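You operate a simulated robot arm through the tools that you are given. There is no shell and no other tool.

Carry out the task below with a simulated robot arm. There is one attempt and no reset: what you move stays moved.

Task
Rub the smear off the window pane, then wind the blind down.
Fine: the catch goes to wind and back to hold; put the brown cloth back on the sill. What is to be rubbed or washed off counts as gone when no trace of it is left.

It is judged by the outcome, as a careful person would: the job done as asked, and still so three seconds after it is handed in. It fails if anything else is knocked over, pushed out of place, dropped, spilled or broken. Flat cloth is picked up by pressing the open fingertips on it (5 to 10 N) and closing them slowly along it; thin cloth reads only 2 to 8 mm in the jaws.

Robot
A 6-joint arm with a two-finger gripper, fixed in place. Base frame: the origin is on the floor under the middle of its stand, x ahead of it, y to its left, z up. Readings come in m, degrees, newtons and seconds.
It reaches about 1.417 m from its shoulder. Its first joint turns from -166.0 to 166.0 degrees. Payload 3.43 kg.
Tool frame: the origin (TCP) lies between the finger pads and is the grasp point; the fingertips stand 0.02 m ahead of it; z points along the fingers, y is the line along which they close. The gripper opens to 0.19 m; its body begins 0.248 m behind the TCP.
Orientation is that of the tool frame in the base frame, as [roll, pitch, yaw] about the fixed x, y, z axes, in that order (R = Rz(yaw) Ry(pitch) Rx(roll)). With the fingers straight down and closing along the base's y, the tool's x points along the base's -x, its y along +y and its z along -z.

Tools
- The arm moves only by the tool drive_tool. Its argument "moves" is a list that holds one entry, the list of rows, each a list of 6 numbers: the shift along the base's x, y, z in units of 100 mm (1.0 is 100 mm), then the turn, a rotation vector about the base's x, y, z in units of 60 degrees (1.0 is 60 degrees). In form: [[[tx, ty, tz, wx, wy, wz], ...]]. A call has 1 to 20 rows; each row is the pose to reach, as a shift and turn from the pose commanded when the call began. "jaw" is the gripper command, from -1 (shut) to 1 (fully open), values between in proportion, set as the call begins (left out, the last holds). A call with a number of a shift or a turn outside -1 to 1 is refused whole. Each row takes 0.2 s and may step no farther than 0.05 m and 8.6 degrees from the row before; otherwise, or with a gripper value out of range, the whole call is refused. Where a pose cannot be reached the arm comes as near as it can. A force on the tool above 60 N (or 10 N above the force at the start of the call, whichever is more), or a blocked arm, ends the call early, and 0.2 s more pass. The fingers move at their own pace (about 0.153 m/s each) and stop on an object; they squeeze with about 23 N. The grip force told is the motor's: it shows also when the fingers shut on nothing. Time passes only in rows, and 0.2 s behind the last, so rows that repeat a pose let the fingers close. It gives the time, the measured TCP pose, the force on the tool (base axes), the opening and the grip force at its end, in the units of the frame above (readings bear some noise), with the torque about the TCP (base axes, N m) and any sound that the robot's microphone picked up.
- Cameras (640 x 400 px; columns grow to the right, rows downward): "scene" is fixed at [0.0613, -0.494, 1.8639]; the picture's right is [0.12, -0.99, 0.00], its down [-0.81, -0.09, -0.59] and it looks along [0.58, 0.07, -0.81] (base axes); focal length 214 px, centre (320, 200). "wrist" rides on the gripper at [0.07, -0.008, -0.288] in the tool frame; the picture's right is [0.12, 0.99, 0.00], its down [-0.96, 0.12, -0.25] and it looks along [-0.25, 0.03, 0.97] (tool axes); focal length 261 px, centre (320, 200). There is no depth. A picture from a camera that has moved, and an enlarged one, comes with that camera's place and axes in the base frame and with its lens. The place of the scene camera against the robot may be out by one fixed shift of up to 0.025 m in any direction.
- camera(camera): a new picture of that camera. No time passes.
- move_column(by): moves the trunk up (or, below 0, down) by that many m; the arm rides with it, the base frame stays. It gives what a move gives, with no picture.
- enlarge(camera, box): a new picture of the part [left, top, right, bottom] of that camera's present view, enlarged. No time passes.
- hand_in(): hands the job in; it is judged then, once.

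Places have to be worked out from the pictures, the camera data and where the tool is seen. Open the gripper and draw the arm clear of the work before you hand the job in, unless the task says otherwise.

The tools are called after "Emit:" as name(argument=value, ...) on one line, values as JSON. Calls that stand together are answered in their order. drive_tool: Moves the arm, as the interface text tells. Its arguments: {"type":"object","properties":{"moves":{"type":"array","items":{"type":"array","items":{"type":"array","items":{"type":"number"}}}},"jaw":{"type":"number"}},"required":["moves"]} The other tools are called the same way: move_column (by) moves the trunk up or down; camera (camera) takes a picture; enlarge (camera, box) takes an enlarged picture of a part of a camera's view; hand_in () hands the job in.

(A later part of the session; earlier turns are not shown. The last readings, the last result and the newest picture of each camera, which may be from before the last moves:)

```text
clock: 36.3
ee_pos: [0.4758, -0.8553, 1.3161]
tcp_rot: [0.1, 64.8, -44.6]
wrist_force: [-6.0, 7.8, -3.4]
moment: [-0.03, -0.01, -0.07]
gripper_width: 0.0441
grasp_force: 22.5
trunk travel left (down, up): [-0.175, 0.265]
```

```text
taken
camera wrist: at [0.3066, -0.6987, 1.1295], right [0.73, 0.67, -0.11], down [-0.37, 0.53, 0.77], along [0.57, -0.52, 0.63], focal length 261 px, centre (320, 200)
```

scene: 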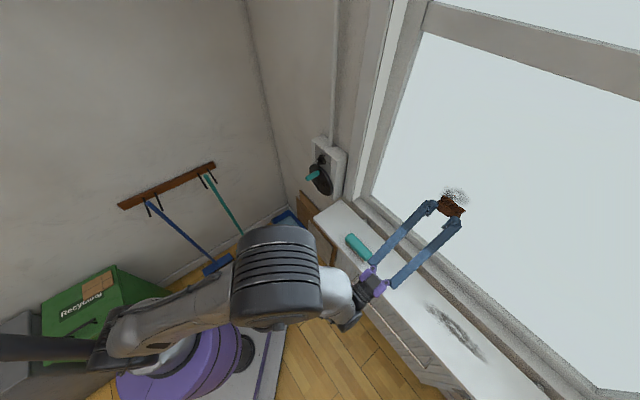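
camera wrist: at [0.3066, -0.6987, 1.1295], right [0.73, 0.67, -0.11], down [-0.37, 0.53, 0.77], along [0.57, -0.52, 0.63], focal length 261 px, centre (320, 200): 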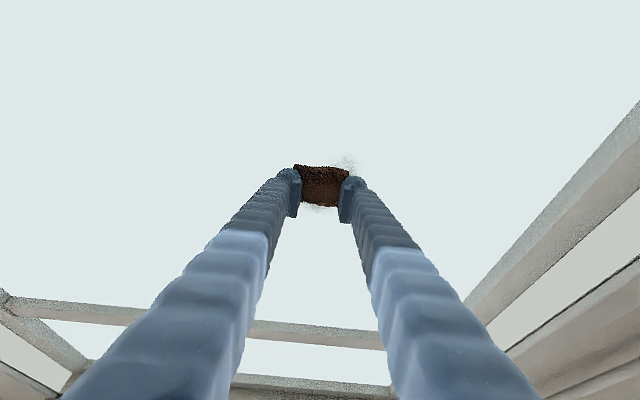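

Contact with the pane: about 10 N at TCP n≈0.941. I begin rubbing with a vertical sweep of ±4 cm at this depth, watching the force.

Emit:
drive_tool(moves=[[[0, 0, 0.2, 0, 0, 0], [0, 0, 0.4, 0, 0, 0], [0, 0, 0.2, 0, 0, 0], [0, 0, 0, 0, 0, 0], [0, 0, -0.2, 0, 0, 0], [0, 0, -0.4, 0, 0, 0], [0, 0, -0.2, 0, 0, 0], [0, 0, 0, 0, 0, 0]]])

Emit:
camera(camera="wrist")

Emit:
enlarge(camera="scene", box=[400, 150, 520, 230])

```text
clock: 38.1
ee_pos: [0.4753, -0.8559, 1.3174]
tcp_rot: [0.0, 64.8, -44.7]
wrist_force: [-6.5, 10.1, -2.0]
moment: [0.11, 0.13, 0.23]
gripper_width: 0.0438
grasp_force: 22.8
out of reach, approached as far as the arm can: row 6
trunk travel left (down, up): [-0.175, 0.265]
```

```text
taken
camera wrist: at [0.3068, -0.6991, 1.1305], right [0.73, 0.67, -0.11], down [-0.37, 0.53, 0.76], along [0.57, -0.52, 0.64], focal length 261 px, centre (320, 200)
```

wrist: 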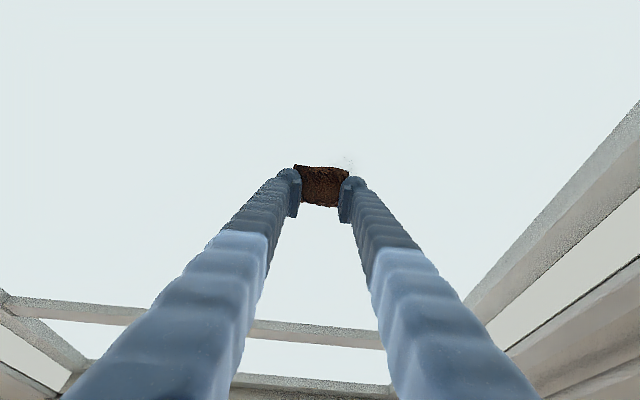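

```text
5.00 times, centred on (460, 190) of scene
camera zoom: at [0.0613, -0.494, 1.8639], right [0.12, -0.99, 0.0], down [-0.81, -0.09, -0.59], along [0.58, 0.07, -0.81], focal length 1072 px, centre (-380, 250)
```

zoom: 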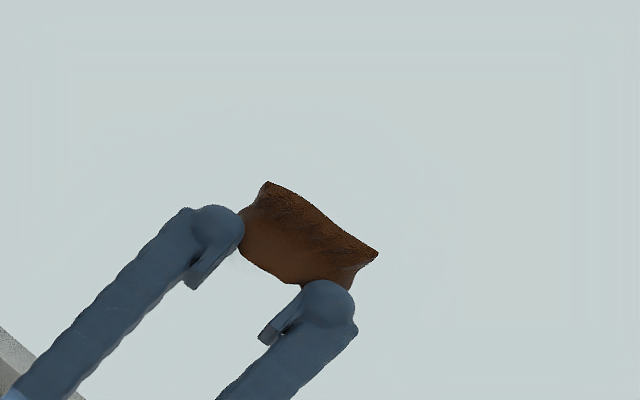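

The vertical sweep removed most of the smear; a trace remains toward smaller t. I sweep that side next with two offset columns.

Emit:
drive_tool(moves=[[[0.1, 0.1, 0, 0, 0, 0], [0.212, 0.212, 0, 0, 0, 0], [0.212, 0.212, 0.2, 0, 0, 0], [0.212, 0.212, 0.4, 0, 0, 0], [0.212, 0.212, 0.2, 0, 0, 0], [0.212, 0.212, 0, 0, 0, 0], [0.212, 0.212, -0.2, 0, 0, 0], [0.212, 0.212, -0.35, 0, 0, 0], [0.212, 0.212, -0.2, 0, 0, 0], [0.212, 0.212, 0, 0, 0, 0], [0.106, 0.106, 0, 0, 0, 0], [0.106, 0.106, -0.2, 0, 0, 0], [0.106, 0.106, -0.35, 0, 0, 0], [0.106, 0.106, -0.2, 0, 0, 0], [0.106, 0.106, 0, 0, 0, 0], [0.106, 0.106, 0.2, 0, 0, 0], [0.106, 0.106, 0.4, 0, 0, 0], [0.106, 0.106, 0.2, 0, 0, 0], [0.106, 0.106, 0, 0, 0, 0], [0, 0, 0, 0, 0, 0]]])

Emit:
camera(camera="wrist")

```text
clock: 39.9
ee_pos: [0.4898, -0.844, 1.2972]
tcp_rot: [2.7, 64.4, -41.7]
wrist_force: [-25.9, 30.8, -2.1]
moment: [0.06, 0.08, -0.05]
gripper_width: 0.0449
grasp_force: 23.5
out of reach, approached as far as the arm can: row 2, 6, 7, 8, 9
trunk travel left (down, up): [-0.175, 0.265]
stopped in row 9: the force on the tool passed its limit at 70 N (the readings are from after the stop); the commanded pose is now the measured one
```

```text
taken
camera wrist: at [0.3244, -0.6876, 1.1086], right [0.73, 0.68, -0.09], down [-0.39, 0.52, 0.76], along [0.56, -0.52, 0.64], focal length 261 px, centre (320, 200)
```

wrist: 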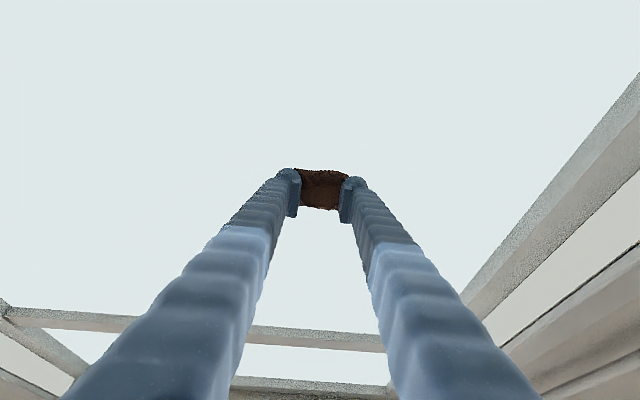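

The reach limit pushed the tool into the glass, so I stop there. I back off the pane 3 cm and slightly up, then lower the trunk for better margin.

Emit:
drive_tool(moves=[[[-0.05, 0.05, 0.1, 0, 0, 0], [-0.13, 0.13, 0.2, 0, 0, 0], [-0.2, 0.2, 0.3, 0, 0, 0]]])

Emit:
camera(camera="wrist")

Emit:
enlarge(camera="scene", box=[400, 150, 520, 230])

```text
clock: 40.7
ee_pos: [0.4737, -0.8275, 1.3231]
tcp_rot: [2.6, 64.6, -41.8]
wrist_force: [0.3, -0.9, -0.1]
moment: [0.02, -0.01, 0.03]
gripper_width: 0.0451
grasp_force: 22.7
trunk travel left (down, up): [-0.175, 0.265]
```

```text
taken
camera wrist: at [0.3076, -0.6699, 1.137], right [0.73, 0.68, -0.09], down [-0.39, 0.51, 0.77], along [0.57, -0.52, 0.64], focal length 261 px, centre (320, 200)
```

wrist: 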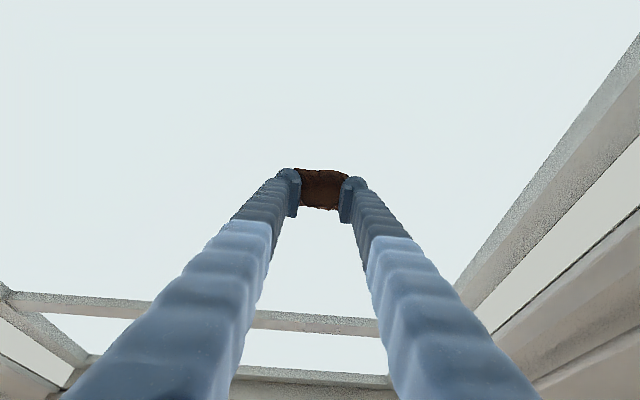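

```text
5.00 times, centred on (460, 190) of scene
camera zoom: at [0.0613, -0.494, 1.8639], right [0.12, -0.99, 0.0], down [-0.81, -0.09, -0.59], along [0.58, 0.07, -0.81], focal length 1072 px, centre (-380, 250)
```

zoom: 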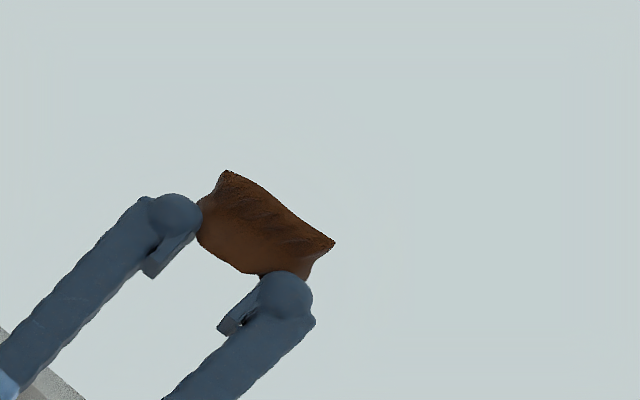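

The smear seems gone where visible. I raise the tool and lower the trunk by 0.1 to regain reach margin, then look at the area unobstructed.

Emit:
drive_tool(moves=[[[0, 0, 0.4, 0, 0, 0], [0, 0, 0.8, 0, 0, 0]]])

Emit:
enlarge(camera="scene", box=[400, 150, 520, 230])

Emit:
move_column(by=-0.1)

Emit:
drive_tool(moves=[[[-0.3, -0.3, 0, 0, 0, 0], [-0.6, -0.6, 0, 0, 0, 0], [-0.9, -0.9, 0, 0, 0, 0]]])

Emit:
enlarge(camera="scene", box=[400, 150, 520, 230])

Emit:
camera(camera="wrist")

```text
clock: 41.3
ee_pos: [0.4742, -0.8256, 1.4056]
tcp_rot: [2.7, 64.6, -41.7]
wrist_force: [0.6, -0.8, 0.4]
moment: [0.05, 0.05, -0.01]
gripper_width: 0.0448
grasp_force: 23.5
trunk travel left (down, up): [-0.175, 0.265]
```

```text
5.00 times, centred on (460, 190) of scene
camera zoom: at [0.0613, -0.494, 1.8639], right [0.12, -0.99, 0.0], down [-0.81, -0.09, -0.59], along [0.58, 0.07, -0.81], focal length 1072 px, centre (-380, 250)
```

zoom: 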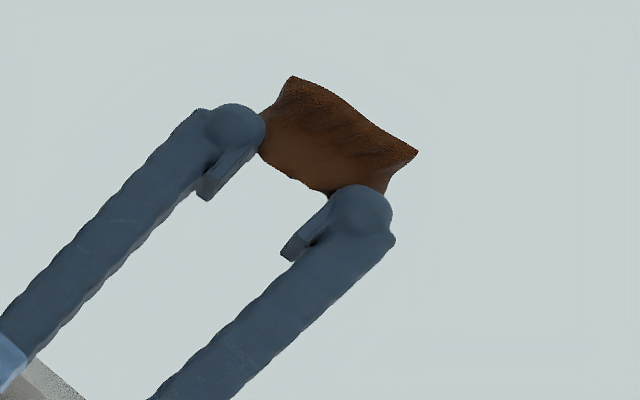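

```text
clock: 42.7
ee_pos: [0.4759, -0.8267, 1.3051]
tcp_rot: [2.5, 64.8, -41.6]
wrist_force: [0.1, -0.2, -0.2]
moment: [0.03, 0.02, -0.02]
gripper_width: 0.0449
grasp_force: 23.4
trunk travel left (down, up): [-0.075, 0.365]
```

```text
clock: 43.5
ee_pos: [0.3859, -0.9174, 1.3028]
tcp_rot: [2.8, 64.7, -41.8]
wrist_force: [0.2, -0.1, -0.4]
moment: [-0.02, -0.03, -0.02]
gripper_width: 0.0446
grasp_force: 23.0
trunk travel left (down, up): [-0.075, 0.365]
```

```text
5.00 times, centred on (460, 190) of scene
camera zoom: at [0.0613, -0.494, 1.8639], right [0.12, -0.99, 0.0], down [-0.81, -0.09, -0.59], along [0.58, 0.07, -0.81], focal length 1072 px, centre (-380, 250)
```

zoom: 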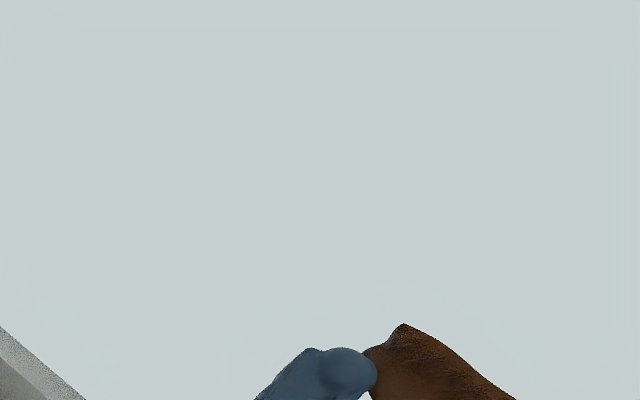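

```text
taken
camera wrist: at [0.2175, -0.7603, 1.1164], right [0.73, 0.68, -0.09], down [-0.39, 0.51, 0.77], along [0.57, -0.52, 0.64], focal length 261 px, centre (320, 200)
```

wrist: 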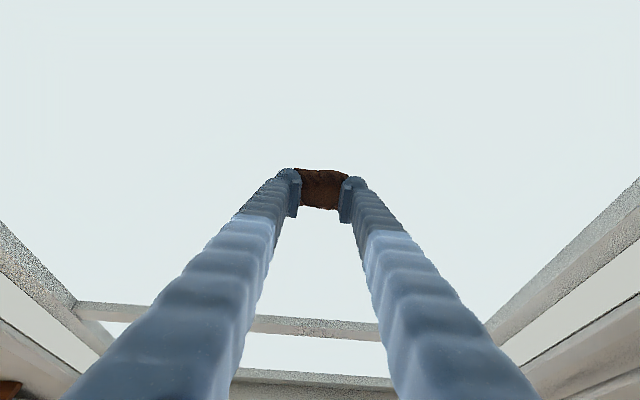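

The pane looks clean from both views. I zoom tightly on the smear's former place to make sure no faint trace remains.

Emit:
enlarge(camera="wrist", box=[360, 130, 460, 230])

Emit:
enlarge(camera="scene", box=[430, 175, 480, 215])

```text
4.00 times, centred on (410, 180) of wrist
camera zoom: at [0.2175, -0.7603, 1.1164], right [0.73, 0.68, -0.09], down [-0.39, 0.51, 0.77], along [0.57, -0.52, 0.64], focal length 1043 px, centre (-40, 280)
```

zoom: 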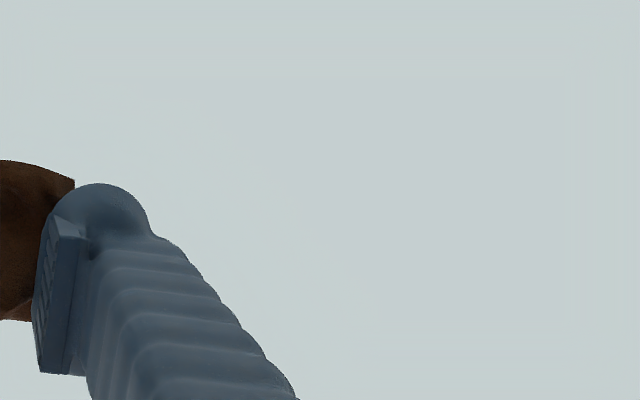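

```text
10.00 times, centred on (455, 195) of scene
camera zoom: at [0.0613, -0.494, 1.8639], right [0.12, -0.99, 0.0], down [-0.81, -0.09, -0.59], along [0.58, 0.07, -0.81], focal length 2145 px, centre (-1030, 250)
```

zoom: 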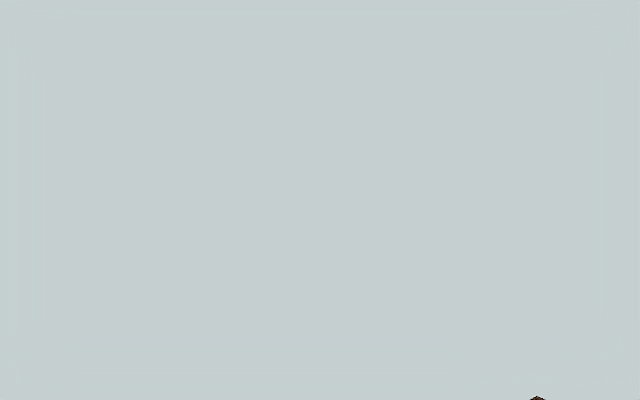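

The pane is clean with no trace visible at 10x. Now I carry the cloth back toward its original spot on the sill, retracting from the glass and rotating the tool back down in stages.

Emit:
drive_tool(moves=[[[-0.3, 0.0, 0, 0.088, 0.088, 0], [-0.6, 0, 0, 0.177, 0.177, 0], [-0.9, 0, 0, 0.265, 0.265, 0]]])

Emit:
drive_tool(moves=[[[-0.3, -0.033, 0, 0.088, 0.088, 0], [-0.6, -0.067, 0, 0.177, 0.177, 0], [-0.9, -0.1, 0, 0.265, 0.265, 0]]])

Emit:
move_column(by=0.15)

```text
clock: 44.3
ee_pos: [0.2953, -0.9178, 1.3028]
tcp_rot: [27.5, 87.0, -17.2]
wrist_force: [0.2, -0.7, 0.1]
moment: [-0.01, 0.01, 0.03]
gripper_width: 0.0444
grasp_force: 22.8
trunk travel left (down, up): [-0.075, 0.365]
```

```text
clock: 45.1
ee_pos: [0.2032, -0.927, 1.305]
tcp_rot: [175.9, 70.3, 130.9]
wrist_force: [-0.4, 0.1, -1.6]
moment: [0.02, -0.01, -0.04]
gripper_width: 0.0439
grasp_force: 23.2
trunk travel left (down, up): [-0.075, 0.365]
```

```text
clock: 46.8
ee_pos: [0.2044, -0.9276, 1.4548]
tcp_rot: [175.6, 70.3, 130.8]
wrist_force: [-0.7, 0.0, 0.3]
moment: [-0.01, 0.02, 0.01]
gripper_width: 0.0439
grasp_force: 23.0
trunk travel left (down, up): [-0.225, 0.215]
```

Orientation is within ~1.5° of intended; I add a small correction while continuing down and out toward the cloth's place.

Emit:
drive_tool(moves=[[[-0.3, -0.1, -0.33, 0.083, 0.094, 0], [-0.6, -0.2, -0.67, 0.166, 0.188, 0], [-0.9, -0.3, -1.0, 0.249, 0.281, 0]]])

Emit:
move_column(by=0.15)

Emit:
drive_tool(moves=[[[-0.27, -0.17, -0.33, 0.088, 0.088, 0], [-0.53, -0.33, -0.67, 0.177, 0.177, 0], [-0.8, -0.5, -1.0, 0.265, 0.265, 0]]])

```text
clock: 47.6
ee_pos: [0.1149, -0.9579, 1.3536]
tcp_rot: [179.9, 47.6, 134.6]
wrist_force: [0.3, -0.3, -1.0]
moment: [-0.04, -0.04, 0.0]
gripper_width: 0.0434
grasp_force: 22.5
trunk travel left (down, up): [-0.225, 0.215]
```

```text
clock: 49.4
ee_pos: [0.114, -0.9581, 1.5032]
tcp_rot: [180.0, 47.8, 134.6]
wrist_force: [0.9, 0.3, -0.9]
moment: [0.0, 0.01, 0.04]
gripper_width: 0.0431
grasp_force: 22.8
trunk travel left (down, up): [-0.375, 0.065]
```

```text
clock: 50.2
ee_pos: [0.0325, -1.0086, 1.3997]
tcp_rot: [-179.9, 25.1, 134.7]
wrist_force: [0.3, -0.7, -0.8]
moment: [0.11, -0.07, 0.05]
gripper_width: 0.0428
grasp_force: 23.3
trunk travel left (down, up): [-0.375, 0.065]
```

Tool is back at the grasp orientation above the spot. I descend to z≈1.07 over the original place and check the wrist view.

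Emit:
drive_tool(moves=[[[-0.09, -0.06, -0.33, 0, 0, 0], [-0.18, -0.12, -0.67, 0, 0, 0], [-0.26, -0.18, -1.0, 0, 0, 0]]])

Emit:
drive_tool(moves=[[[0, 0, -0.33, 0, 0, 0], [0, 0, -0.67, 0, 0, 0], [0, 0, -1.0, 0, 0, 0]]])

Emit:
drive_tool(moves=[[[0, 0, -0.33, 0, 0, 0], [0, 0, -0.67, 0, 0, 0], [0, 0, -1.0, 0, 0, 0]]])

Emit:
drive_tool(moves=[[[0, 0, -0.15, 0, 0, 0], [0, 0, -0.35, 0, 0, 0]]])

Emit:
camera(camera="wrist")

```text
clock: 51.0
ee_pos: [0.0059, -1.0257, 1.304]
tcp_rot: [-179.7, 25.4, 134.6]
wrist_force: [-0.3, 0.1, -0.1]
moment: [-0.02, -0.03, 0.0]
gripper_width: 0.0425
grasp_force: 22.9
trunk travel left (down, up): [-0.375, 0.065]
```

```text
clock: 51.8
ee_pos: [0.0079, -1.0254, 1.2043]
tcp_rot: [-179.7, 25.3, 134.7]
wrist_force: [0.2, 1.2, 0.4]
moment: [-0.03, 0.03, 0.0]
gripper_width: 0.0427
grasp_force: 23.2
trunk travel left (down, up): [-0.375, 0.065]
```

```text
clock: 52.6
ee_pos: [0.0074, -1.0244, 1.1047]
tcp_rot: [-179.8, 25.4, 134.7]
wrist_force: [0.3, 0.4, 0.1]
moment: [0.04, 0.03, 0.0]
gripper_width: 0.0424
grasp_force: 23.4
trunk travel left (down, up): [-0.375, 0.065]
```

```text
clock: 53.2
ee_pos: [0.0088, -1.026, 1.0685]
tcp_rot: [-179.9, 25.3, 134.7]
wrist_force: [0.3, -0.7, -0.1]
moment: [0.05, -0.02, 0.01]
gripper_width: 0.0424
grasp_force: 23.6
trunk travel left (down, up): [-0.375, 0.065]
```

```text
taken
camera wrist: at [-0.1272, -0.8981, 1.2979], right [0.63, 0.77, -0.05], down [0.62, -0.46, 0.63], along [0.47, -0.43, -0.77], focal length 261 px, centre (320, 200)
```

wrist: 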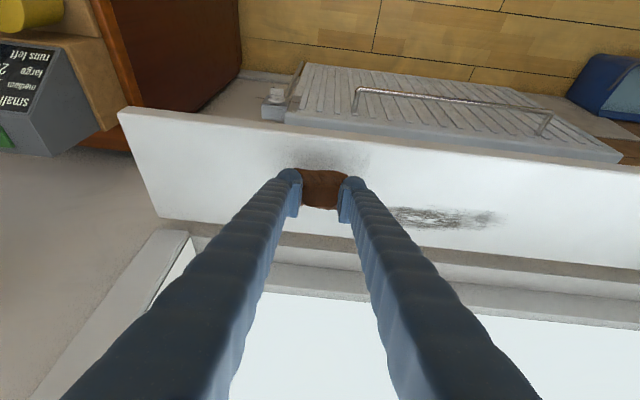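

The cloth hangs above its old place, clear of the sill smear. I lower it gently to contact.

Emit:
drive_tool(moves=[[[0, 0, -0.14, 0, 0, 0], [0, 0, -0.28, 0, 0, 0]]])

Emit:
drive_tool(moves=[[[0, 0, -0.02, 0, 0, 0], [0, 0, -0.04, 0, 0, 0]]])

Emit:
drive_tool(moves=[[[0, 0, -0.02, 0, 0, 0], [0, 0, -0.04, 0, 0, 0]]])

```text
clock: 53.8
ee_pos: [0.0075, -1.0257, 1.0412]
tcp_rot: [-179.8, 25.3, 134.7]
wrist_force: [0.3, -0.2, -0.8]
moment: [0.03, -0.02, -0.01]
gripper_width: 0.0423
grasp_force: 22.5
trunk travel left (down, up): [-0.375, 0.065]
```

```text
clock: 54.4
ee_pos: [0.0086, -1.0259, 1.037]
tcp_rot: [-179.9, 25.3, 134.7]
wrist_force: [-0.4, 0.6, -0.3]
moment: [0.0, 0.0, -0.01]
gripper_width: 0.0419
grasp_force: 22.7
trunk travel left (down, up): [-0.375, 0.065]
```

```text
clock: 55.0
ee_pos: [0.008, -1.0254, 1.034]
tcp_rot: [-179.8, 25.4, 134.7]
wrist_force: [0.6, 1.5, 8.8]
moment: [0.26, -0.28, 0.03]
gripper_width: 0.0417
grasp_force: 22.9
trunk travel left (down, up): [-0.375, 0.065]
```

The cloth rests on the sill (≈9 N). I open the fingers a moderate amount and check that it stays.

Emit:
drive_tool(moves=[[[0, 0, 0.01, 0, 0, 0], [0, 0, 0.01, 0, 0, 0], [0, 0, 0.01, 0, 0, 0]]], jaw=-0.1)

Emit:
enlarge(camera="wrist", box=[240, 130, 410, 240])

```text
clock: 55.8
ee_pos: [0.0084, -1.0244, 1.0339]
tcp_rot: [-179.8, 25.3, 134.8]
wrist_force: [0.0, 0.6, 0.5]
moment: [-0.01, 0.0, 0.0]
gripper_width: 0.0859
grasp_force: 0.1
trunk travel left (down, up): [-0.375, 0.065]
```

```text
3.64 times, centred on (325, 185) of wrist
camera zoom: at [-0.1271, -0.8978, 1.2637], right [0.63, 0.77, -0.05], down [0.62, -0.46, 0.64], along [0.47, -0.43, -0.77], focal length 948 px, centre (302, 254)
```

zoom: 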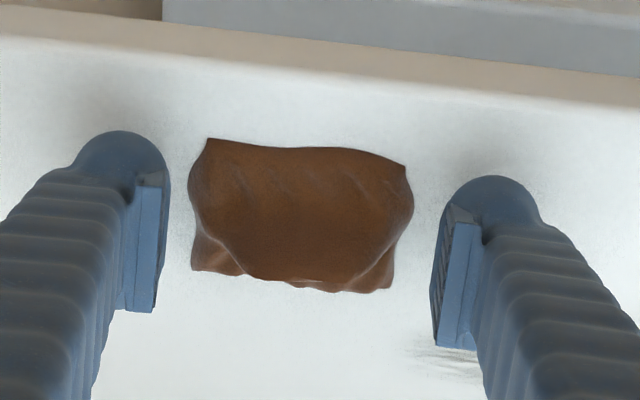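

The cloth is released and lies on the sill. I withdraw the fingers back along the tool axis and up.

Emit:
drive_tool(moves=[[[-0.06, 0.06, 0.18, 0, 0, 0], [-0.18, 0.18, 0.54, 0, 0, 0], [-0.25, 0.25, 0.9, 0, 0, 0]]])

Emit:
camera(camera="wrist")

```text
clock: 56.6
ee_pos: [-0.0169, -0.9984, 1.1242]
tcp_rot: [-179.8, 25.2, 134.7]
wrist_force: [-1.1, 0.0, 0.0]
moment: [-0.02, -0.03, 0.0]
gripper_width: 0.0855
grasp_force: 0.1
trunk travel left (down, up): [-0.375, 0.065]
```

```text
taken
camera wrist: at [-0.1522, -0.8718, 1.353], right [0.63, 0.77, -0.05], down [0.62, -0.46, 0.64], along [0.47, -0.43, -0.77], focal length 261 px, centre (320, 200)
```

wrist: 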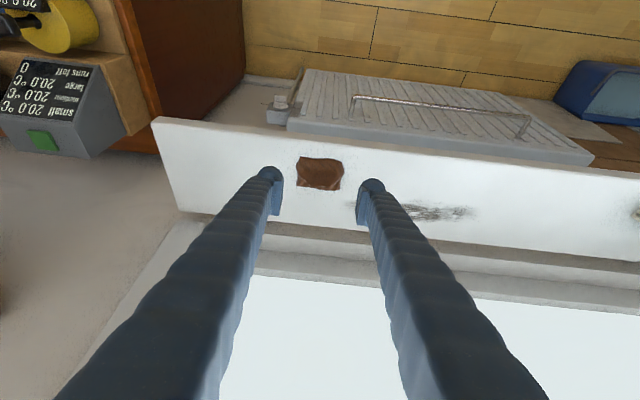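

The cloth is back on the sill. Next the crank and catch: I travel along the room side toward them, rising as I go.

Emit:
drive_tool(moves=[[[0.2, 0.3, 0.33, 0, 0, 0], [0.4, 0.6, 0.67, 0, 0, 0], [0.6, 0.93, 1.0, 0, 0, 0]]], jaw=1)

Emit:
drive_tool(moves=[[[0.25, 0.31, 0.2, 0, 0, 0], [0.5, 0.62, 0.4, 0, 0, 0], [0.75, 0.93, 0.6, 0, 0, 0]]])

Emit:
drive_tool(moves=[[[0.25, 0.31, 0.2, 0, 0, 0], [0.5, 0.62, 0.4, 0, 0, 0], [0.75, 0.93, 0.6, 0, 0, 0]]])

Emit:
drive_tool(moves=[[[0.25, 0.31, 0.1, 0, 0, 0], [0.5, 0.62, 0.2, 0, 0, 0], [0.75, 0.93, 0.3, 0, 0, 0]]])

Emit:
drive_tool(moves=[[[0.25, 0.31, 0, 0, 0, 0], [0.5, 0.62, 0, 0, 0, 0], [0.75, 0.93, 0, 0, 0, 0]]])

Emit:
camera(camera="wrist")

```text
refused: row 3 steps farther than a row can; nothing moved
```

```text
clock: 57.4
ee_pos: [0.0597, -0.9066, 1.1861]
tcp_rot: [-179.7, 25.2, 134.7]
wrist_force: [0.3, -1.0, -0.1]
moment: [-0.03, 0.07, 0.01]
gripper_width: 0.0853
grasp_force: 0.0
trunk travel left (down, up): [-0.375, 0.065]
```

```text
clock: 58.2
ee_pos: [0.1351, -0.8154, 1.2442]
tcp_rot: [-179.7, 25.3, 134.7]
wrist_force: [0.5, 0.0, 0.2]
moment: [0.08, 0.05, -0.02]
gripper_width: 0.0857
grasp_force: 0.1
trunk travel left (down, up): [-0.375, 0.065]
```

```text
clock: 59.0
ee_pos: [0.2101, -0.721, 1.2747]
tcp_rot: [-179.6, 25.3, 134.7]
wrist_force: [-0.3, 0.2, 0.4]
moment: [0.04, 0.07, 0.01]
gripper_width: 0.0854
grasp_force: 0.0
trunk travel left (down, up): [-0.375, 0.065]
```

```text
clock: 59.8
ee_pos: [0.2856, -0.6289, 1.2747]
tcp_rot: [-179.7, 25.3, 134.6]
wrist_force: [0.6, -0.7, -0.3]
moment: [0.1, 0.06, 0.03]
gripper_width: 0.0854
grasp_force: 0.0
trunk travel left (down, up): [-0.375, 0.065]
```

```text
taken
camera wrist: at [0.1494, -0.5004, 1.5038], right [0.63, 0.77, -0.06], down [0.62, -0.46, 0.63], along [0.47, -0.43, -0.77], focal length 261 px, centre (320, 200)
```

wrist: 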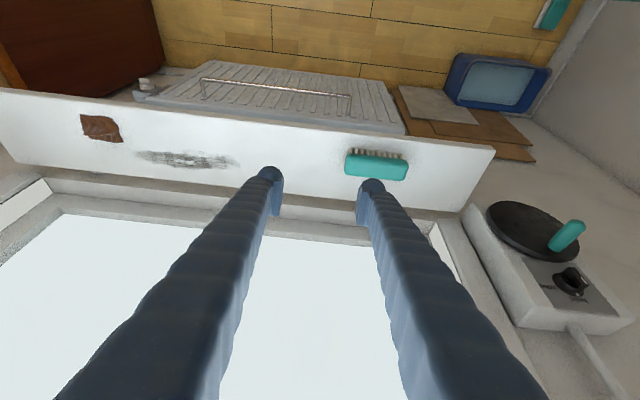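

Good view of the crank box now. I enlarge that part to read the catch and the disc.

Emit:
enlarge(camera="wrist", box=[460, 180, 640, 340])

```text
2.50 times, centred on (550, 260) of wrist
camera zoom: at [0.1494, -0.5004, 1.5038], right [0.63, 0.77, -0.06], down [0.62, -0.46, 0.63], along [0.47, -0.43, -0.77], focal length 652 px, centre (-255, 50)
```

zoom: 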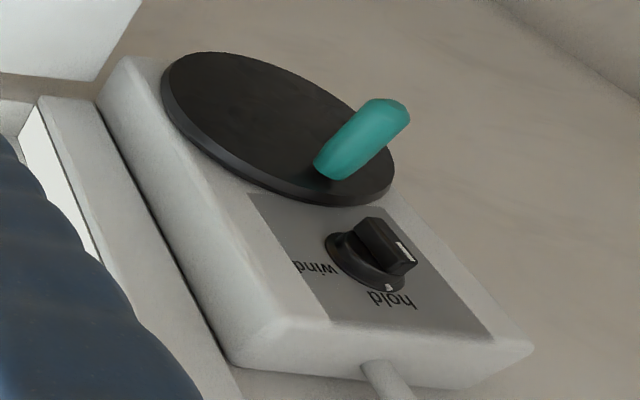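

The dial reads "hold" at the top (pointer up) with "wind" about 60° clockwise (viewer's right); the crank handle sticks out to about n≈0.733 at t≈−0.215, z≈1.155. I move in front of it, levelling the tool gradually toward horizontal.

Emit:
drive_tool(moves=[[[0.33, 0.33, 0.1, -0.079, -0.079, 0], [0.67, 0.67, 0.2, -0.157, -0.157, 0], [1.0, 1.0, 0.3, -0.236, -0.236, 0]]], jaw=1)

Emit:
drive_tool(moves=[[[0.33, 0.33, 0.1, -0.079, -0.079, 0], [0.67, 0.67, 0.2, -0.157, -0.157, 0], [1.0, 1.0, 0.3, -0.236, -0.236, 0]]])

Emit:
camera(camera="wrist")

Emit:
camera(camera="scene")

```text
clock: 60.8
ee_pos: [0.3973, -0.4482, 1.271]
tcp_rot: [-176.2, 38.3, 155.1]
wrist_force: [-1.2, 1.6, -0.8]
moment: [-0.13, 0.03, -0.08]
gripper_width: 0.1901
grasp_force: 0.1
trunk travel left (down, up): [-0.375, 0.065]
stopped in row 3: the arm was blocked; the commanded pose is now the measured one
```

```text
clock: 61.6
ee_pos: [0.5241, -0.4425, 1.3338]
tcp_rot: [-169.6, 51.2, 160.1]
wrist_force: [0.4, 0.1, 0.1]
moment: [0.09, -0.08, 0.14]
gripper_width: 0.1897
grasp_force: 0.0
out of reach, approached as far as the arm can: row 1, 2, 3
trunk travel left (down, up): [-0.375, 0.065]
```

```text
taken
camera wrist: at [0.2904, -0.3119, 1.4571], right [0.39, 0.9, -0.2], down [0.46, 0.0, 0.89], along [0.8, -0.44, -0.41], focal length 261 px, centre (320, 200)
```

wrist: 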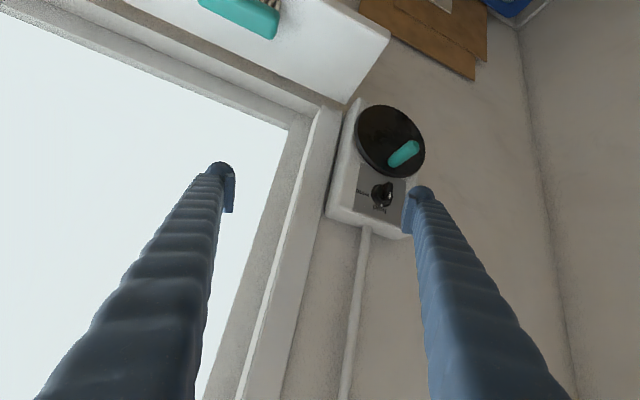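

```text
taken
```

scene: 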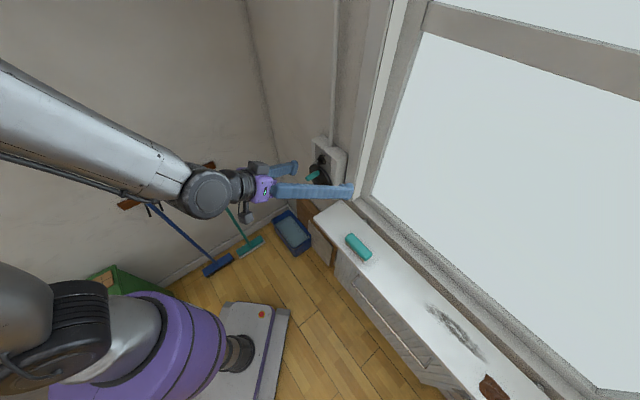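

The arm hit a fold limit and the tool yawed. The wrist is too near the shoulder, so I lower the trunk and raise the tool relative to it to open the arm up.

Emit:
move_column(by=-0.12)

Emit:
drive_tool(moves=[[[0, 0, 0.33, 0, 0, 0], [0, 0, 0.67, 0, 0, 0], [0, 0, 1.0, 0, 0, 0]]])

Emit:
move_column(by=-0.12)

Emit:
drive_tool(moves=[[[0, 0, 0.33, 0, 0, 0], [0, 0, 0.67, 0, 0, 0], [0, 0, 1.0, 0, 0, 0]]])

Emit:
camera(camera="scene")

```text
clock: 63.1
ee_pos: [0.5265, -0.4444, 1.2117]
tcp_rot: [-169.6, 50.9, 160.1]
wrist_force: [0.3, -0.6, -0.3]
moment: [-0.01, -0.01, -0.01]
gripper_width: 0.19
grasp_force: 0.1
trunk travel left (down, up): [-0.255, 0.185]
```

```text
clock: 63.9
ee_pos: [0.5246, -0.4425, 1.3122]
tcp_rot: [-169.6, 51.1, 160.1]
wrist_force: [0.5, 0.3, -0.4]
moment: [0.03, -0.01, 0.03]
gripper_width: 0.1901
grasp_force: 0.1
trunk travel left (down, up): [-0.255, 0.185]
```

```text
clock: 65.4
ee_pos: [0.5261, -0.4428, 1.1933]
tcp_rot: [-169.6, 50.9, 160.1]
wrist_force: [-0.7, 0.4, -0.3]
moment: [0.01, 0.02, -0.02]
gripper_width: 0.1903
grasp_force: 0.1
trunk travel left (down, up): [-0.135, 0.305]
```

```text
clock: 66.2
ee_pos: [0.5282, -0.4439, 1.2736]
tcp_rot: [-170.9, 49.6, 159.2]
wrist_force: [-0.2, 0.8, 0.4]
moment: [-0.01, 0.0, -0.01]
gripper_width: 0.1898
grasp_force: 0.0
trunk travel left (down, up): [-0.135, 0.305]
```

```text
taken
```

scene: 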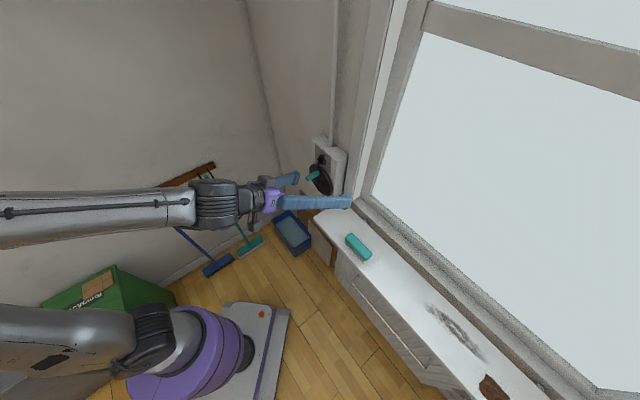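

The tool is free again. I correct the yaw and raise the pitch part way (about 60% of a 43° rotation to face the wall squarely) while shifting toward the crank.

Emit:
drive_tool(moves=[[[0.15, 0.13, 0, -0.04, -0.075, -0.03], [0.3, 0.26, 0, -0.08, -0.149, -0.06], [0.45, 0.39, 0, -0.12, -0.223, -0.09], [0.6, 0.52, 0, -0.16, -0.297, -0.12], [0.75, 0.65, 0, -0.2, -0.371, -0.15]]])

Emit:
camera(camera="wrist")

```text
clock: 67.4
ee_pos: [0.5577, -0.4348, 1.3171]
tcp_rot: [-167.3, 73.8, 157.5]
wrist_force: [-1.4, -0.9, -0.3]
moment: [0.11, -0.02, 0.23]
gripper_width: 0.1901
grasp_force: 0.1
out of reach, approached as far as the arm can: row 2, 3, 4, 5
trunk travel left (down, up): [-0.135, 0.305]
```

```text
taken
camera wrist: at [0.3107, -0.2739, 1.3279], right [0.53, 0.83, -0.17], down [0.12, 0.13, 0.98], along [0.84, -0.54, -0.03], focal length 261 px, centre (320, 200)
```

wrist: 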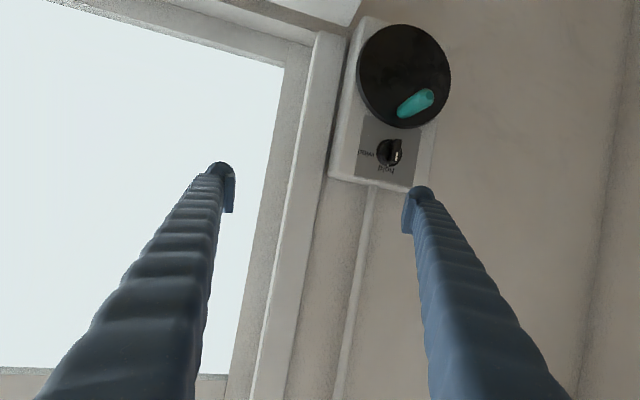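

This is a near-frontal view of the crank box. I enlarge it to measure the dial, disc centre and handle.

Emit:
enlarge(camera="wrist", box=[320, 10, 480, 210])

Emit:
enlarge(camera="wrist", box=[350, 110, 430, 190])

```text
2.00 times, centred on (400, 110) of wrist
camera zoom: at [0.3107, -0.2739, 1.3279], right [0.53, 0.83, -0.17], down [0.12, 0.13, 0.98], along [0.84, -0.54, -0.03], focal length 521 px, centre (160, 380)
```

zoom: 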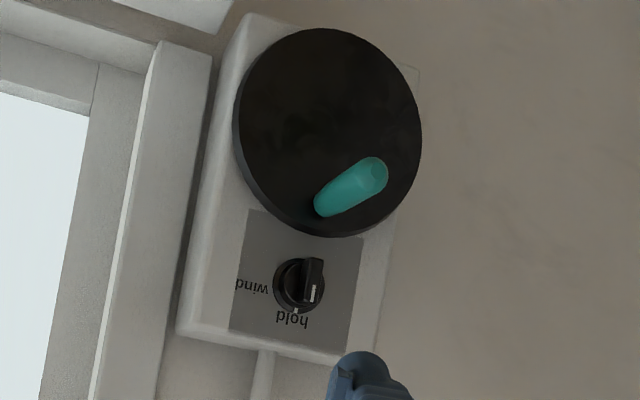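

```text
5.00 times, centred on (390, 150) of wrist
camera zoom: at [0.3107, -0.2739, 1.3279], right [0.53, 0.83, -0.17], down [0.12, 0.13, 0.98], along [0.84, -0.54, -0.03], focal length 1303 px, centre (-30, 450)
```

zoom: 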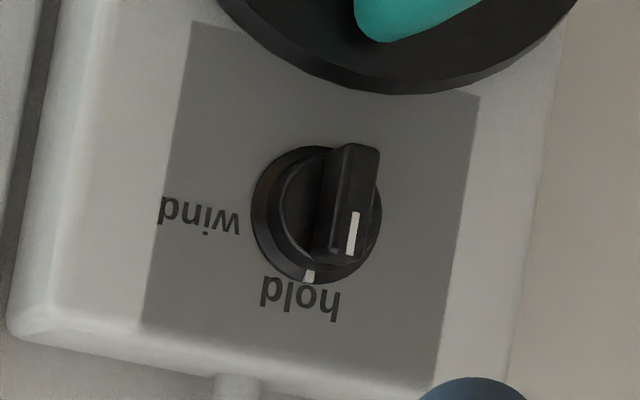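

The dial's bar points up to "hold"; "wind" is 90° clockwise as seen from the room. The knob base is at n≈0.81, t≈−0.212, z≈1.22; the crank handle is at t≈−0.212, z≈1.16 on a ~6 cm radius around z≈1.10. I narrow the jaw and move the tool outward, then square it to the wall with about 15° downward pitch.

Emit:
drive_tool(moves=[[[0.25, -0.16, -0.05, 0, 0, 0], [0.5, -0.32, -0.1, 0, 0, 0], [0.5, -0.32, -0.1, 0.018, -0.024, -0.085], [0.5, -0.32, -0.1, 0.036, -0.048, -0.17], [0.5, -0.32, -0.1, 0.036, -0.048, -0.17]]], jaw=-0.5)

Emit:
camera(camera="wrist")

```text
clock: 68.6
ee_pos: [0.6047, -0.4729, 1.3067]
tcp_rot: [-169.7, 73.6, 155.7]
wrist_force: [-0.2, 0.1, 0.2]
moment: [0.05, 0.02, -0.03]
gripper_width: 0.0476
grasp_force: 0.0
out of reach, approached as far as the arm can: row 2, 3, 4, 5
trunk travel left (down, up): [-0.135, 0.305]
```

```text
taken
camera wrist: at [0.356, -0.3129, 1.3196], right [0.53, 0.83, -0.16], down [0.12, 0.12, 0.99], along [0.84, -0.54, -0.03], focal length 261 px, centre (320, 200)
```

wrist: 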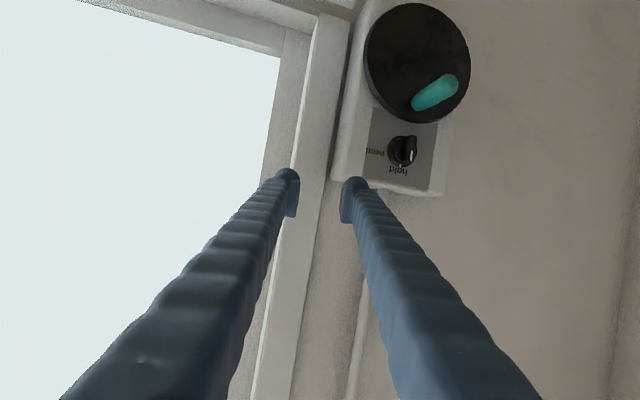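

The elbow fold limit is what binds: with the trunk lower, the wrist sits farther from the shoulder. I lower the trunk to near its bottom and raise the tool back to dial height.

Emit:
move_column(by=-0.13)

Emit:
drive_tool(moves=[[[0, 0, 0.3, 0, 0, 0], [0, 0, 0.6, 0, 0, 0]]])

```text
clock: 70.2
ee_pos: [0.6047, -0.4728, 1.1778]
tcp_rot: [-169.7, 73.7, 155.8]
wrist_force: [0.4, 0.0, 0.4]
moment: [0.03, 0.03, 0.02]
gripper_width: 0.0473
grasp_force: 0.0
trunk travel left (down, up): [-0.005, 0.435]
```

```text
clock: 70.8
ee_pos: [0.6041, -0.4731, 1.2389]
tcp_rot: [-169.7, 73.6, 155.8]
wrist_force: [0.0, -0.4, -0.4]
moment: [0.05, 0.05, 0.06]
gripper_width: 0.0475
grasp_force: 0.0
trunk travel left (down, up): [-0.005, 0.435]
```

That tracked. Now I rotate to face the wall squarely (horizontal, along n) about 19°, with a slight shift outward.

Emit:
drive_tool(moves=[[[0.02, 0.0, 0, -0.034, -0.06, -0.043], [0.04, 0.0, 0, -0.067, -0.119, -0.087], [0.06, 0.0, 0, -0.101, -0.179, -0.13], [0.08, 0.0, 0, -0.1345, -0.2384, -0.1738]]])

Emit:
camera(camera="wrist")

```text
clock: 71.8
ee_pos: [0.5458, -0.5286, 1.2436]
tcp_rot: [-139.8, 88.9, -179.3]
wrist_force: [0.5, -0.4, 0.0]
moment: [-0.11, -0.05, 0.18]
gripper_width: 0.0475
grasp_force: 0.0
out of reach, approached as far as the arm can: row 2, 3, 4
trunk travel left (down, up): [-0.005, 0.435]
```

```text
taken
camera wrist: at [0.3196, -0.3517, 1.1766], right [0.63, 0.77, -0.13], down [-0.1, 0.25, 0.96], along [0.77, -0.59, 0.23], focal length 261 px, centre (320, 200)
```

wrist: 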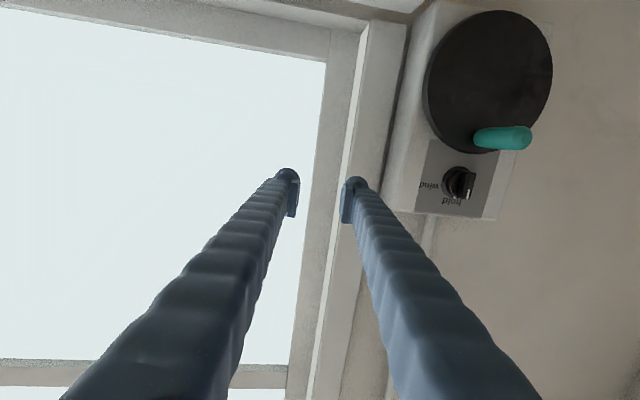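

The tool levelled but slid back along the window. Moving toward the crank side increases the wrist's distance from the shoulder, so I translate that way at slightly greater height.

Emit:
drive_tool(moves=[[[0.22, 0.22, 0.2, 0, 0, 0], [0.45, 0.45, 0.4, 0, 0, 0], [0.67, 0.67, 0.5, 0, 0, 0]]])

```text
clock: 72.5
ee_pos: [0.5792, -0.4894, 1.2929]
tcp_rot: [-102.6, 87.1, -139.0]
wrist_force: [0.7, -0.4, 0.6]
moment: [0.04, 0.01, 0.03]
gripper_width: 0.0477
grasp_force: 0.1
out of reach, approached as far as the arm can: row 1, 2, 3
trunk travel left (down, up): [-0.005, 0.435]
```

I check the scene view to understand which joint is limiting.

Emit:
camera(camera="scene")

Emit:
camera(camera="wrist")

```text
taken
```

scene: 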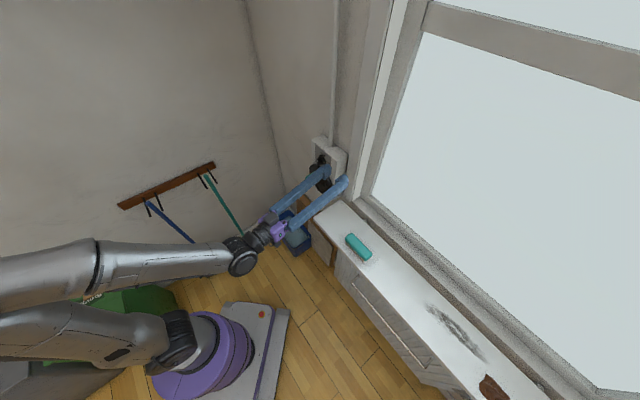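

```text
taken
camera wrist: at [0.3413, -0.3291, 1.2256], right [0.58, 0.8, -0.17], down [-0.1, 0.27, 0.96], along [0.81, -0.54, 0.23], focal length 261 px, centre (320, 200)
```

wrist: 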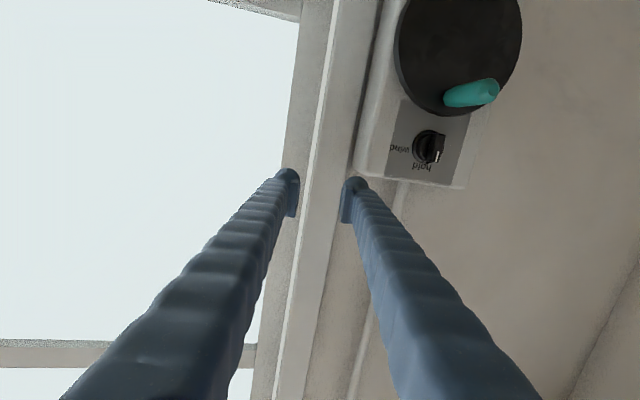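

The elbow is folded to its limit (~140°), so I move the wrist outward first: shift toward the crank and slightly toward the wall at z≈1.29, above the box.

Emit:
drive_tool(moves=[[[0.28, 0.19, 0, 0, 0, 0], [0.56, 0.37, 0, 0, 0, 0], [0.84, 0.56, 0, 0, 0, 0]]])

```text
clock: 73.3
ee_pos: [0.6306, -0.4711, 1.3002]
tcp_rot: [-110.6, 86.7, -143.3]
wrist_force: [1.0, -0.7, 0.2]
moment: [-0.01, -0.05, 0.02]
gripper_width: 0.0478
grasp_force: 0.1
out of reach, approached as far as the arm can: row 1, 2, 3
trunk travel left (down, up): [-0.005, 0.435]
```

Still limited. I test a small pure yaw correction here with extra settling rows to learn what the arm permits.

Emit:
drive_tool(moves=[[[0, 0, 0, 0, 0, -0.05], [0, 0, 0, 0, 0, -0.1], [0, 0, 0, 0, 0, -0.1], [0, 0, 0, 0, 0, -0.1]]])

```text
clock: 74.3
ee_pos: [0.6292, -0.4708, 1.2994]
tcp_rot: [-110.0, 86.6, -142.7]
wrist_force: [-0.1, 0.4, 0.1]
moment: [-0.01, -0.02, 0.01]
gripper_width: 0.0475
grasp_force: 0.0
out of reach, approached as far as the arm can: row 1, 2, 3, 4
trunk travel left (down, up): [-0.005, 0.435]
```

Yaw is fully blocked, which suggests a wrist joint is at its range end. I look at the wrist structure in the scene view.

Emit:
enlarge(camera="scene", box=[0, 150, 360, 400])

```text
1.60 times, centred on (180, 275) of scene
camera zoom: at [0.0613, -0.494, 1.8639], right [0.12, -0.99, 0.0], down [-0.81, -0.09, -0.59], along [0.58, 0.07, -0.81], focal length 343 px, centre (544, 80)
```

zoom: 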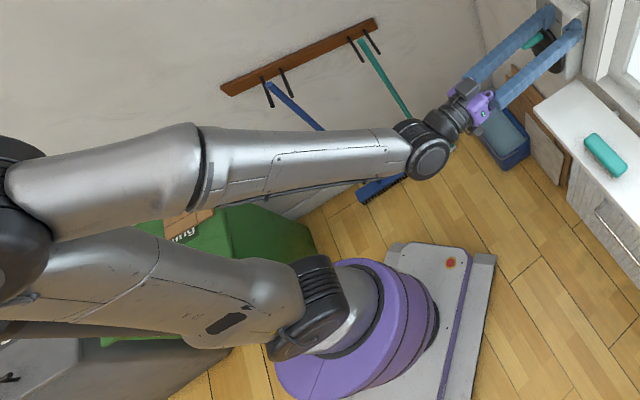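

The wrist is in an awkward up-bent configuration. I'll undo this: yaw the tool left away from the forearm line, then pitch it down steeply, so the wrist bends downward as in the start pose.

Emit:
drive_tool(moves=[[[-0.1, 0.1, 0.05, 0, 0, 0.11], [-0.2, 0.2, 0.1, 0, 0, 0.22], [-0.3, 0.3, 0.15, 0, 0, 0.33]]])

```text
clock: 75.2
ee_pos: [0.5995, -0.4408, 1.3158]
tcp_rot: [-110.1, 86.6, -123.1]
wrist_force: [0.3, 1.1, 0.0]
moment: [0.01, 0.03, -0.09]
gripper_width: 0.0477
grasp_force: 0.1
trunk travel left (down, up): [-0.005, 0.435]
```

Yawing left worked cleanly. Now I pitch the tool down about 56°.

Emit:
drive_tool(moves=[[[0, 0, 0.02, 0.029, 0.13, 0], [0, 0, 0.04, 0.059, 0.26, 0], [0, 0, 0.06, 0.088, 0.39, 0], [0, 0, 0.08, 0.117, 0.52, 0], [0, 0, 0.1, 0.146, 0.65, 0], [0, 0, 0.1, 0.176, 0.78, 0], [0, 0, 0.1, 0.205, 0.91, 0]]])

Emit:
camera(camera="scene")

```text
clock: 76.8
ee_pos: [0.6009, -0.4401, 1.3246]
tcp_rot: [-177.7, 32.7, 171.0]
wrist_force: [0.5, 0.5, 0.1]
moment: [-0.03, -0.02, -0.02]
gripper_width: 0.0477
grasp_force: 0.1
trunk travel left (down, up): [-0.005, 0.435]
```

```text
taken
```

scene: 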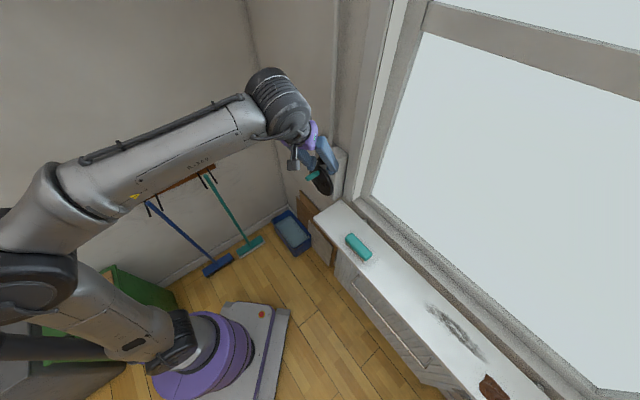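

The arm is now in a clean downward-bent configuration. I yaw back to face the wall (−36°) with the tool ~33° from vertical.

Emit:
drive_tool(moves=[[[0, 0, 0, 0, 0, -0.12], [0, 0, 0, 0, 0, -0.24], [0, 0, 0, 0, 0, -0.36], [0, 0, 0, 0, 0, -0.48], [0, 0, 0, 0, 0, -0.6]]])

Emit:
camera(camera="wrist")

```text
clock: 78.0
ee_pos: [0.6, -0.4415, 1.3249]
tcp_rot: [-177.7, 32.7, 135.0]
wrist_force: [0.1, -0.4, 1.2]
moment: [0.05, 0.02, 0.05]
gripper_width: 0.0476
grasp_force: 0.1
trunk travel left (down, up): [-0.005, 0.435]
```

```text
taken
camera wrist: at [0.4509, -0.2868, 1.5277], right [0.65, 0.76, -0.1], down [0.57, -0.39, 0.72], along [0.51, -0.52, -0.68], focal length 261 px, centre (320, 200)
```

wrist: 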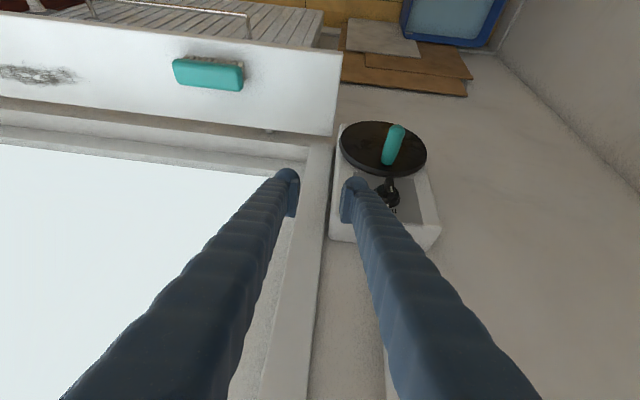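

The tool now faces the wall at 33° from vertical with everything in reach. I zoom on the crank and dial to refine their positions from this new angle.

Emit:
enlarge(camera="wrist", box=[320, 100, 460, 260])

```text
2.50 times, centred on (390, 180) of wrist
camera zoom: at [0.4509, -0.2868, 1.5277], right [0.65, 0.76, -0.1], down [0.57, -0.39, 0.72], along [0.51, -0.52, -0.68], focal length 652 px, centre (145, 250)
```

zoom: 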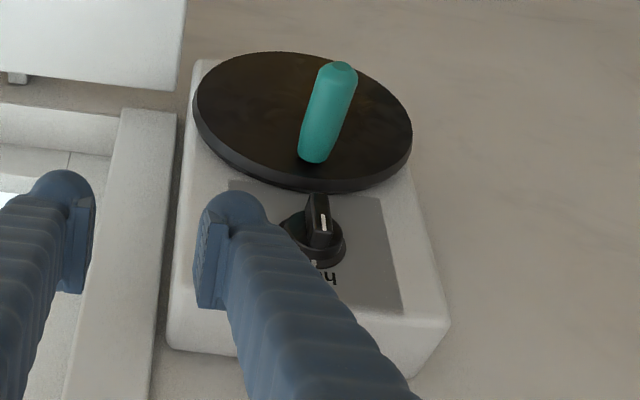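

From two views: dial axis at t≈−0.221, z≈1.216 with its bar between n≈0.80 and 0.82; crank handle at t≈−0.22, z≈1.152, n 0.74–0.80. I move to a pre-grasp 7 cm back from the dial along a 45° downward approach.

Emit:
drive_tool(moves=[[[0.27, 0.24, -0.1, -0.041, -0.056, 0], [0.55, 0.48, -0.3, -0.081, -0.112, 0], [0.82, 0.72, -0.59, -0.122, -0.168, 0]]], jaw=-0.5)

Emit:
camera(camera="wrist")

Emit:
enlarge(camera="wrist", box=[260, 80, 400, 240])

```text
clock: 78.8
ee_pos: [0.6816, -0.3674, 1.2644]
tcp_rot: [179.7, 45.1, 133.4]
wrist_force: [-0.2, -0.3, -0.9]
moment: [-0.01, -0.07, 0.0]
gripper_width: 0.0478
grasp_force: 0.0
trunk travel left (down, up): [-0.005, 0.435]
```

```text
taken
camera wrist: at [0.5018, -0.1906, 1.4175], right [0.66, 0.75, -0.08], down [0.43, -0.29, 0.86], along [0.62, -0.6, -0.51], focal length 261 px, centre (320, 200)
```

wrist: 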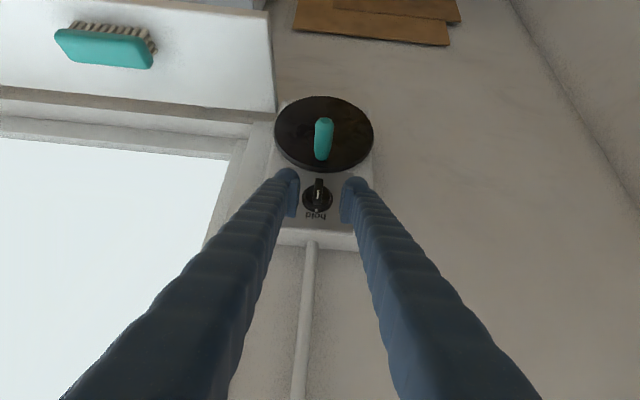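

```text
2.50 times, centred on (330, 160) of wrist
camera zoom: at [0.5018, -0.1906, 1.4175], right [0.66, 0.75, -0.08], down [0.43, -0.29, 0.86], along [0.62, -0.6, -0.51], focal length 652 px, centre (295, 300)
```

zoom: 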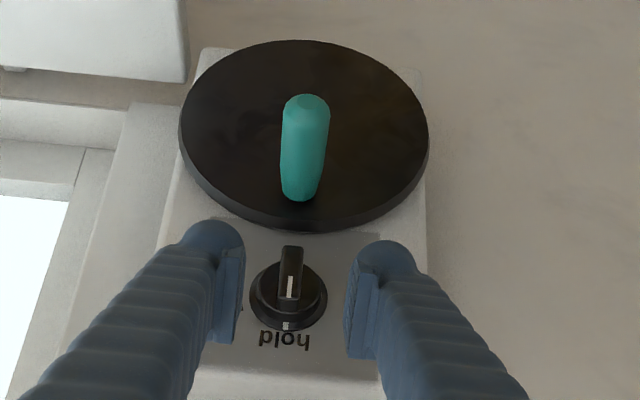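

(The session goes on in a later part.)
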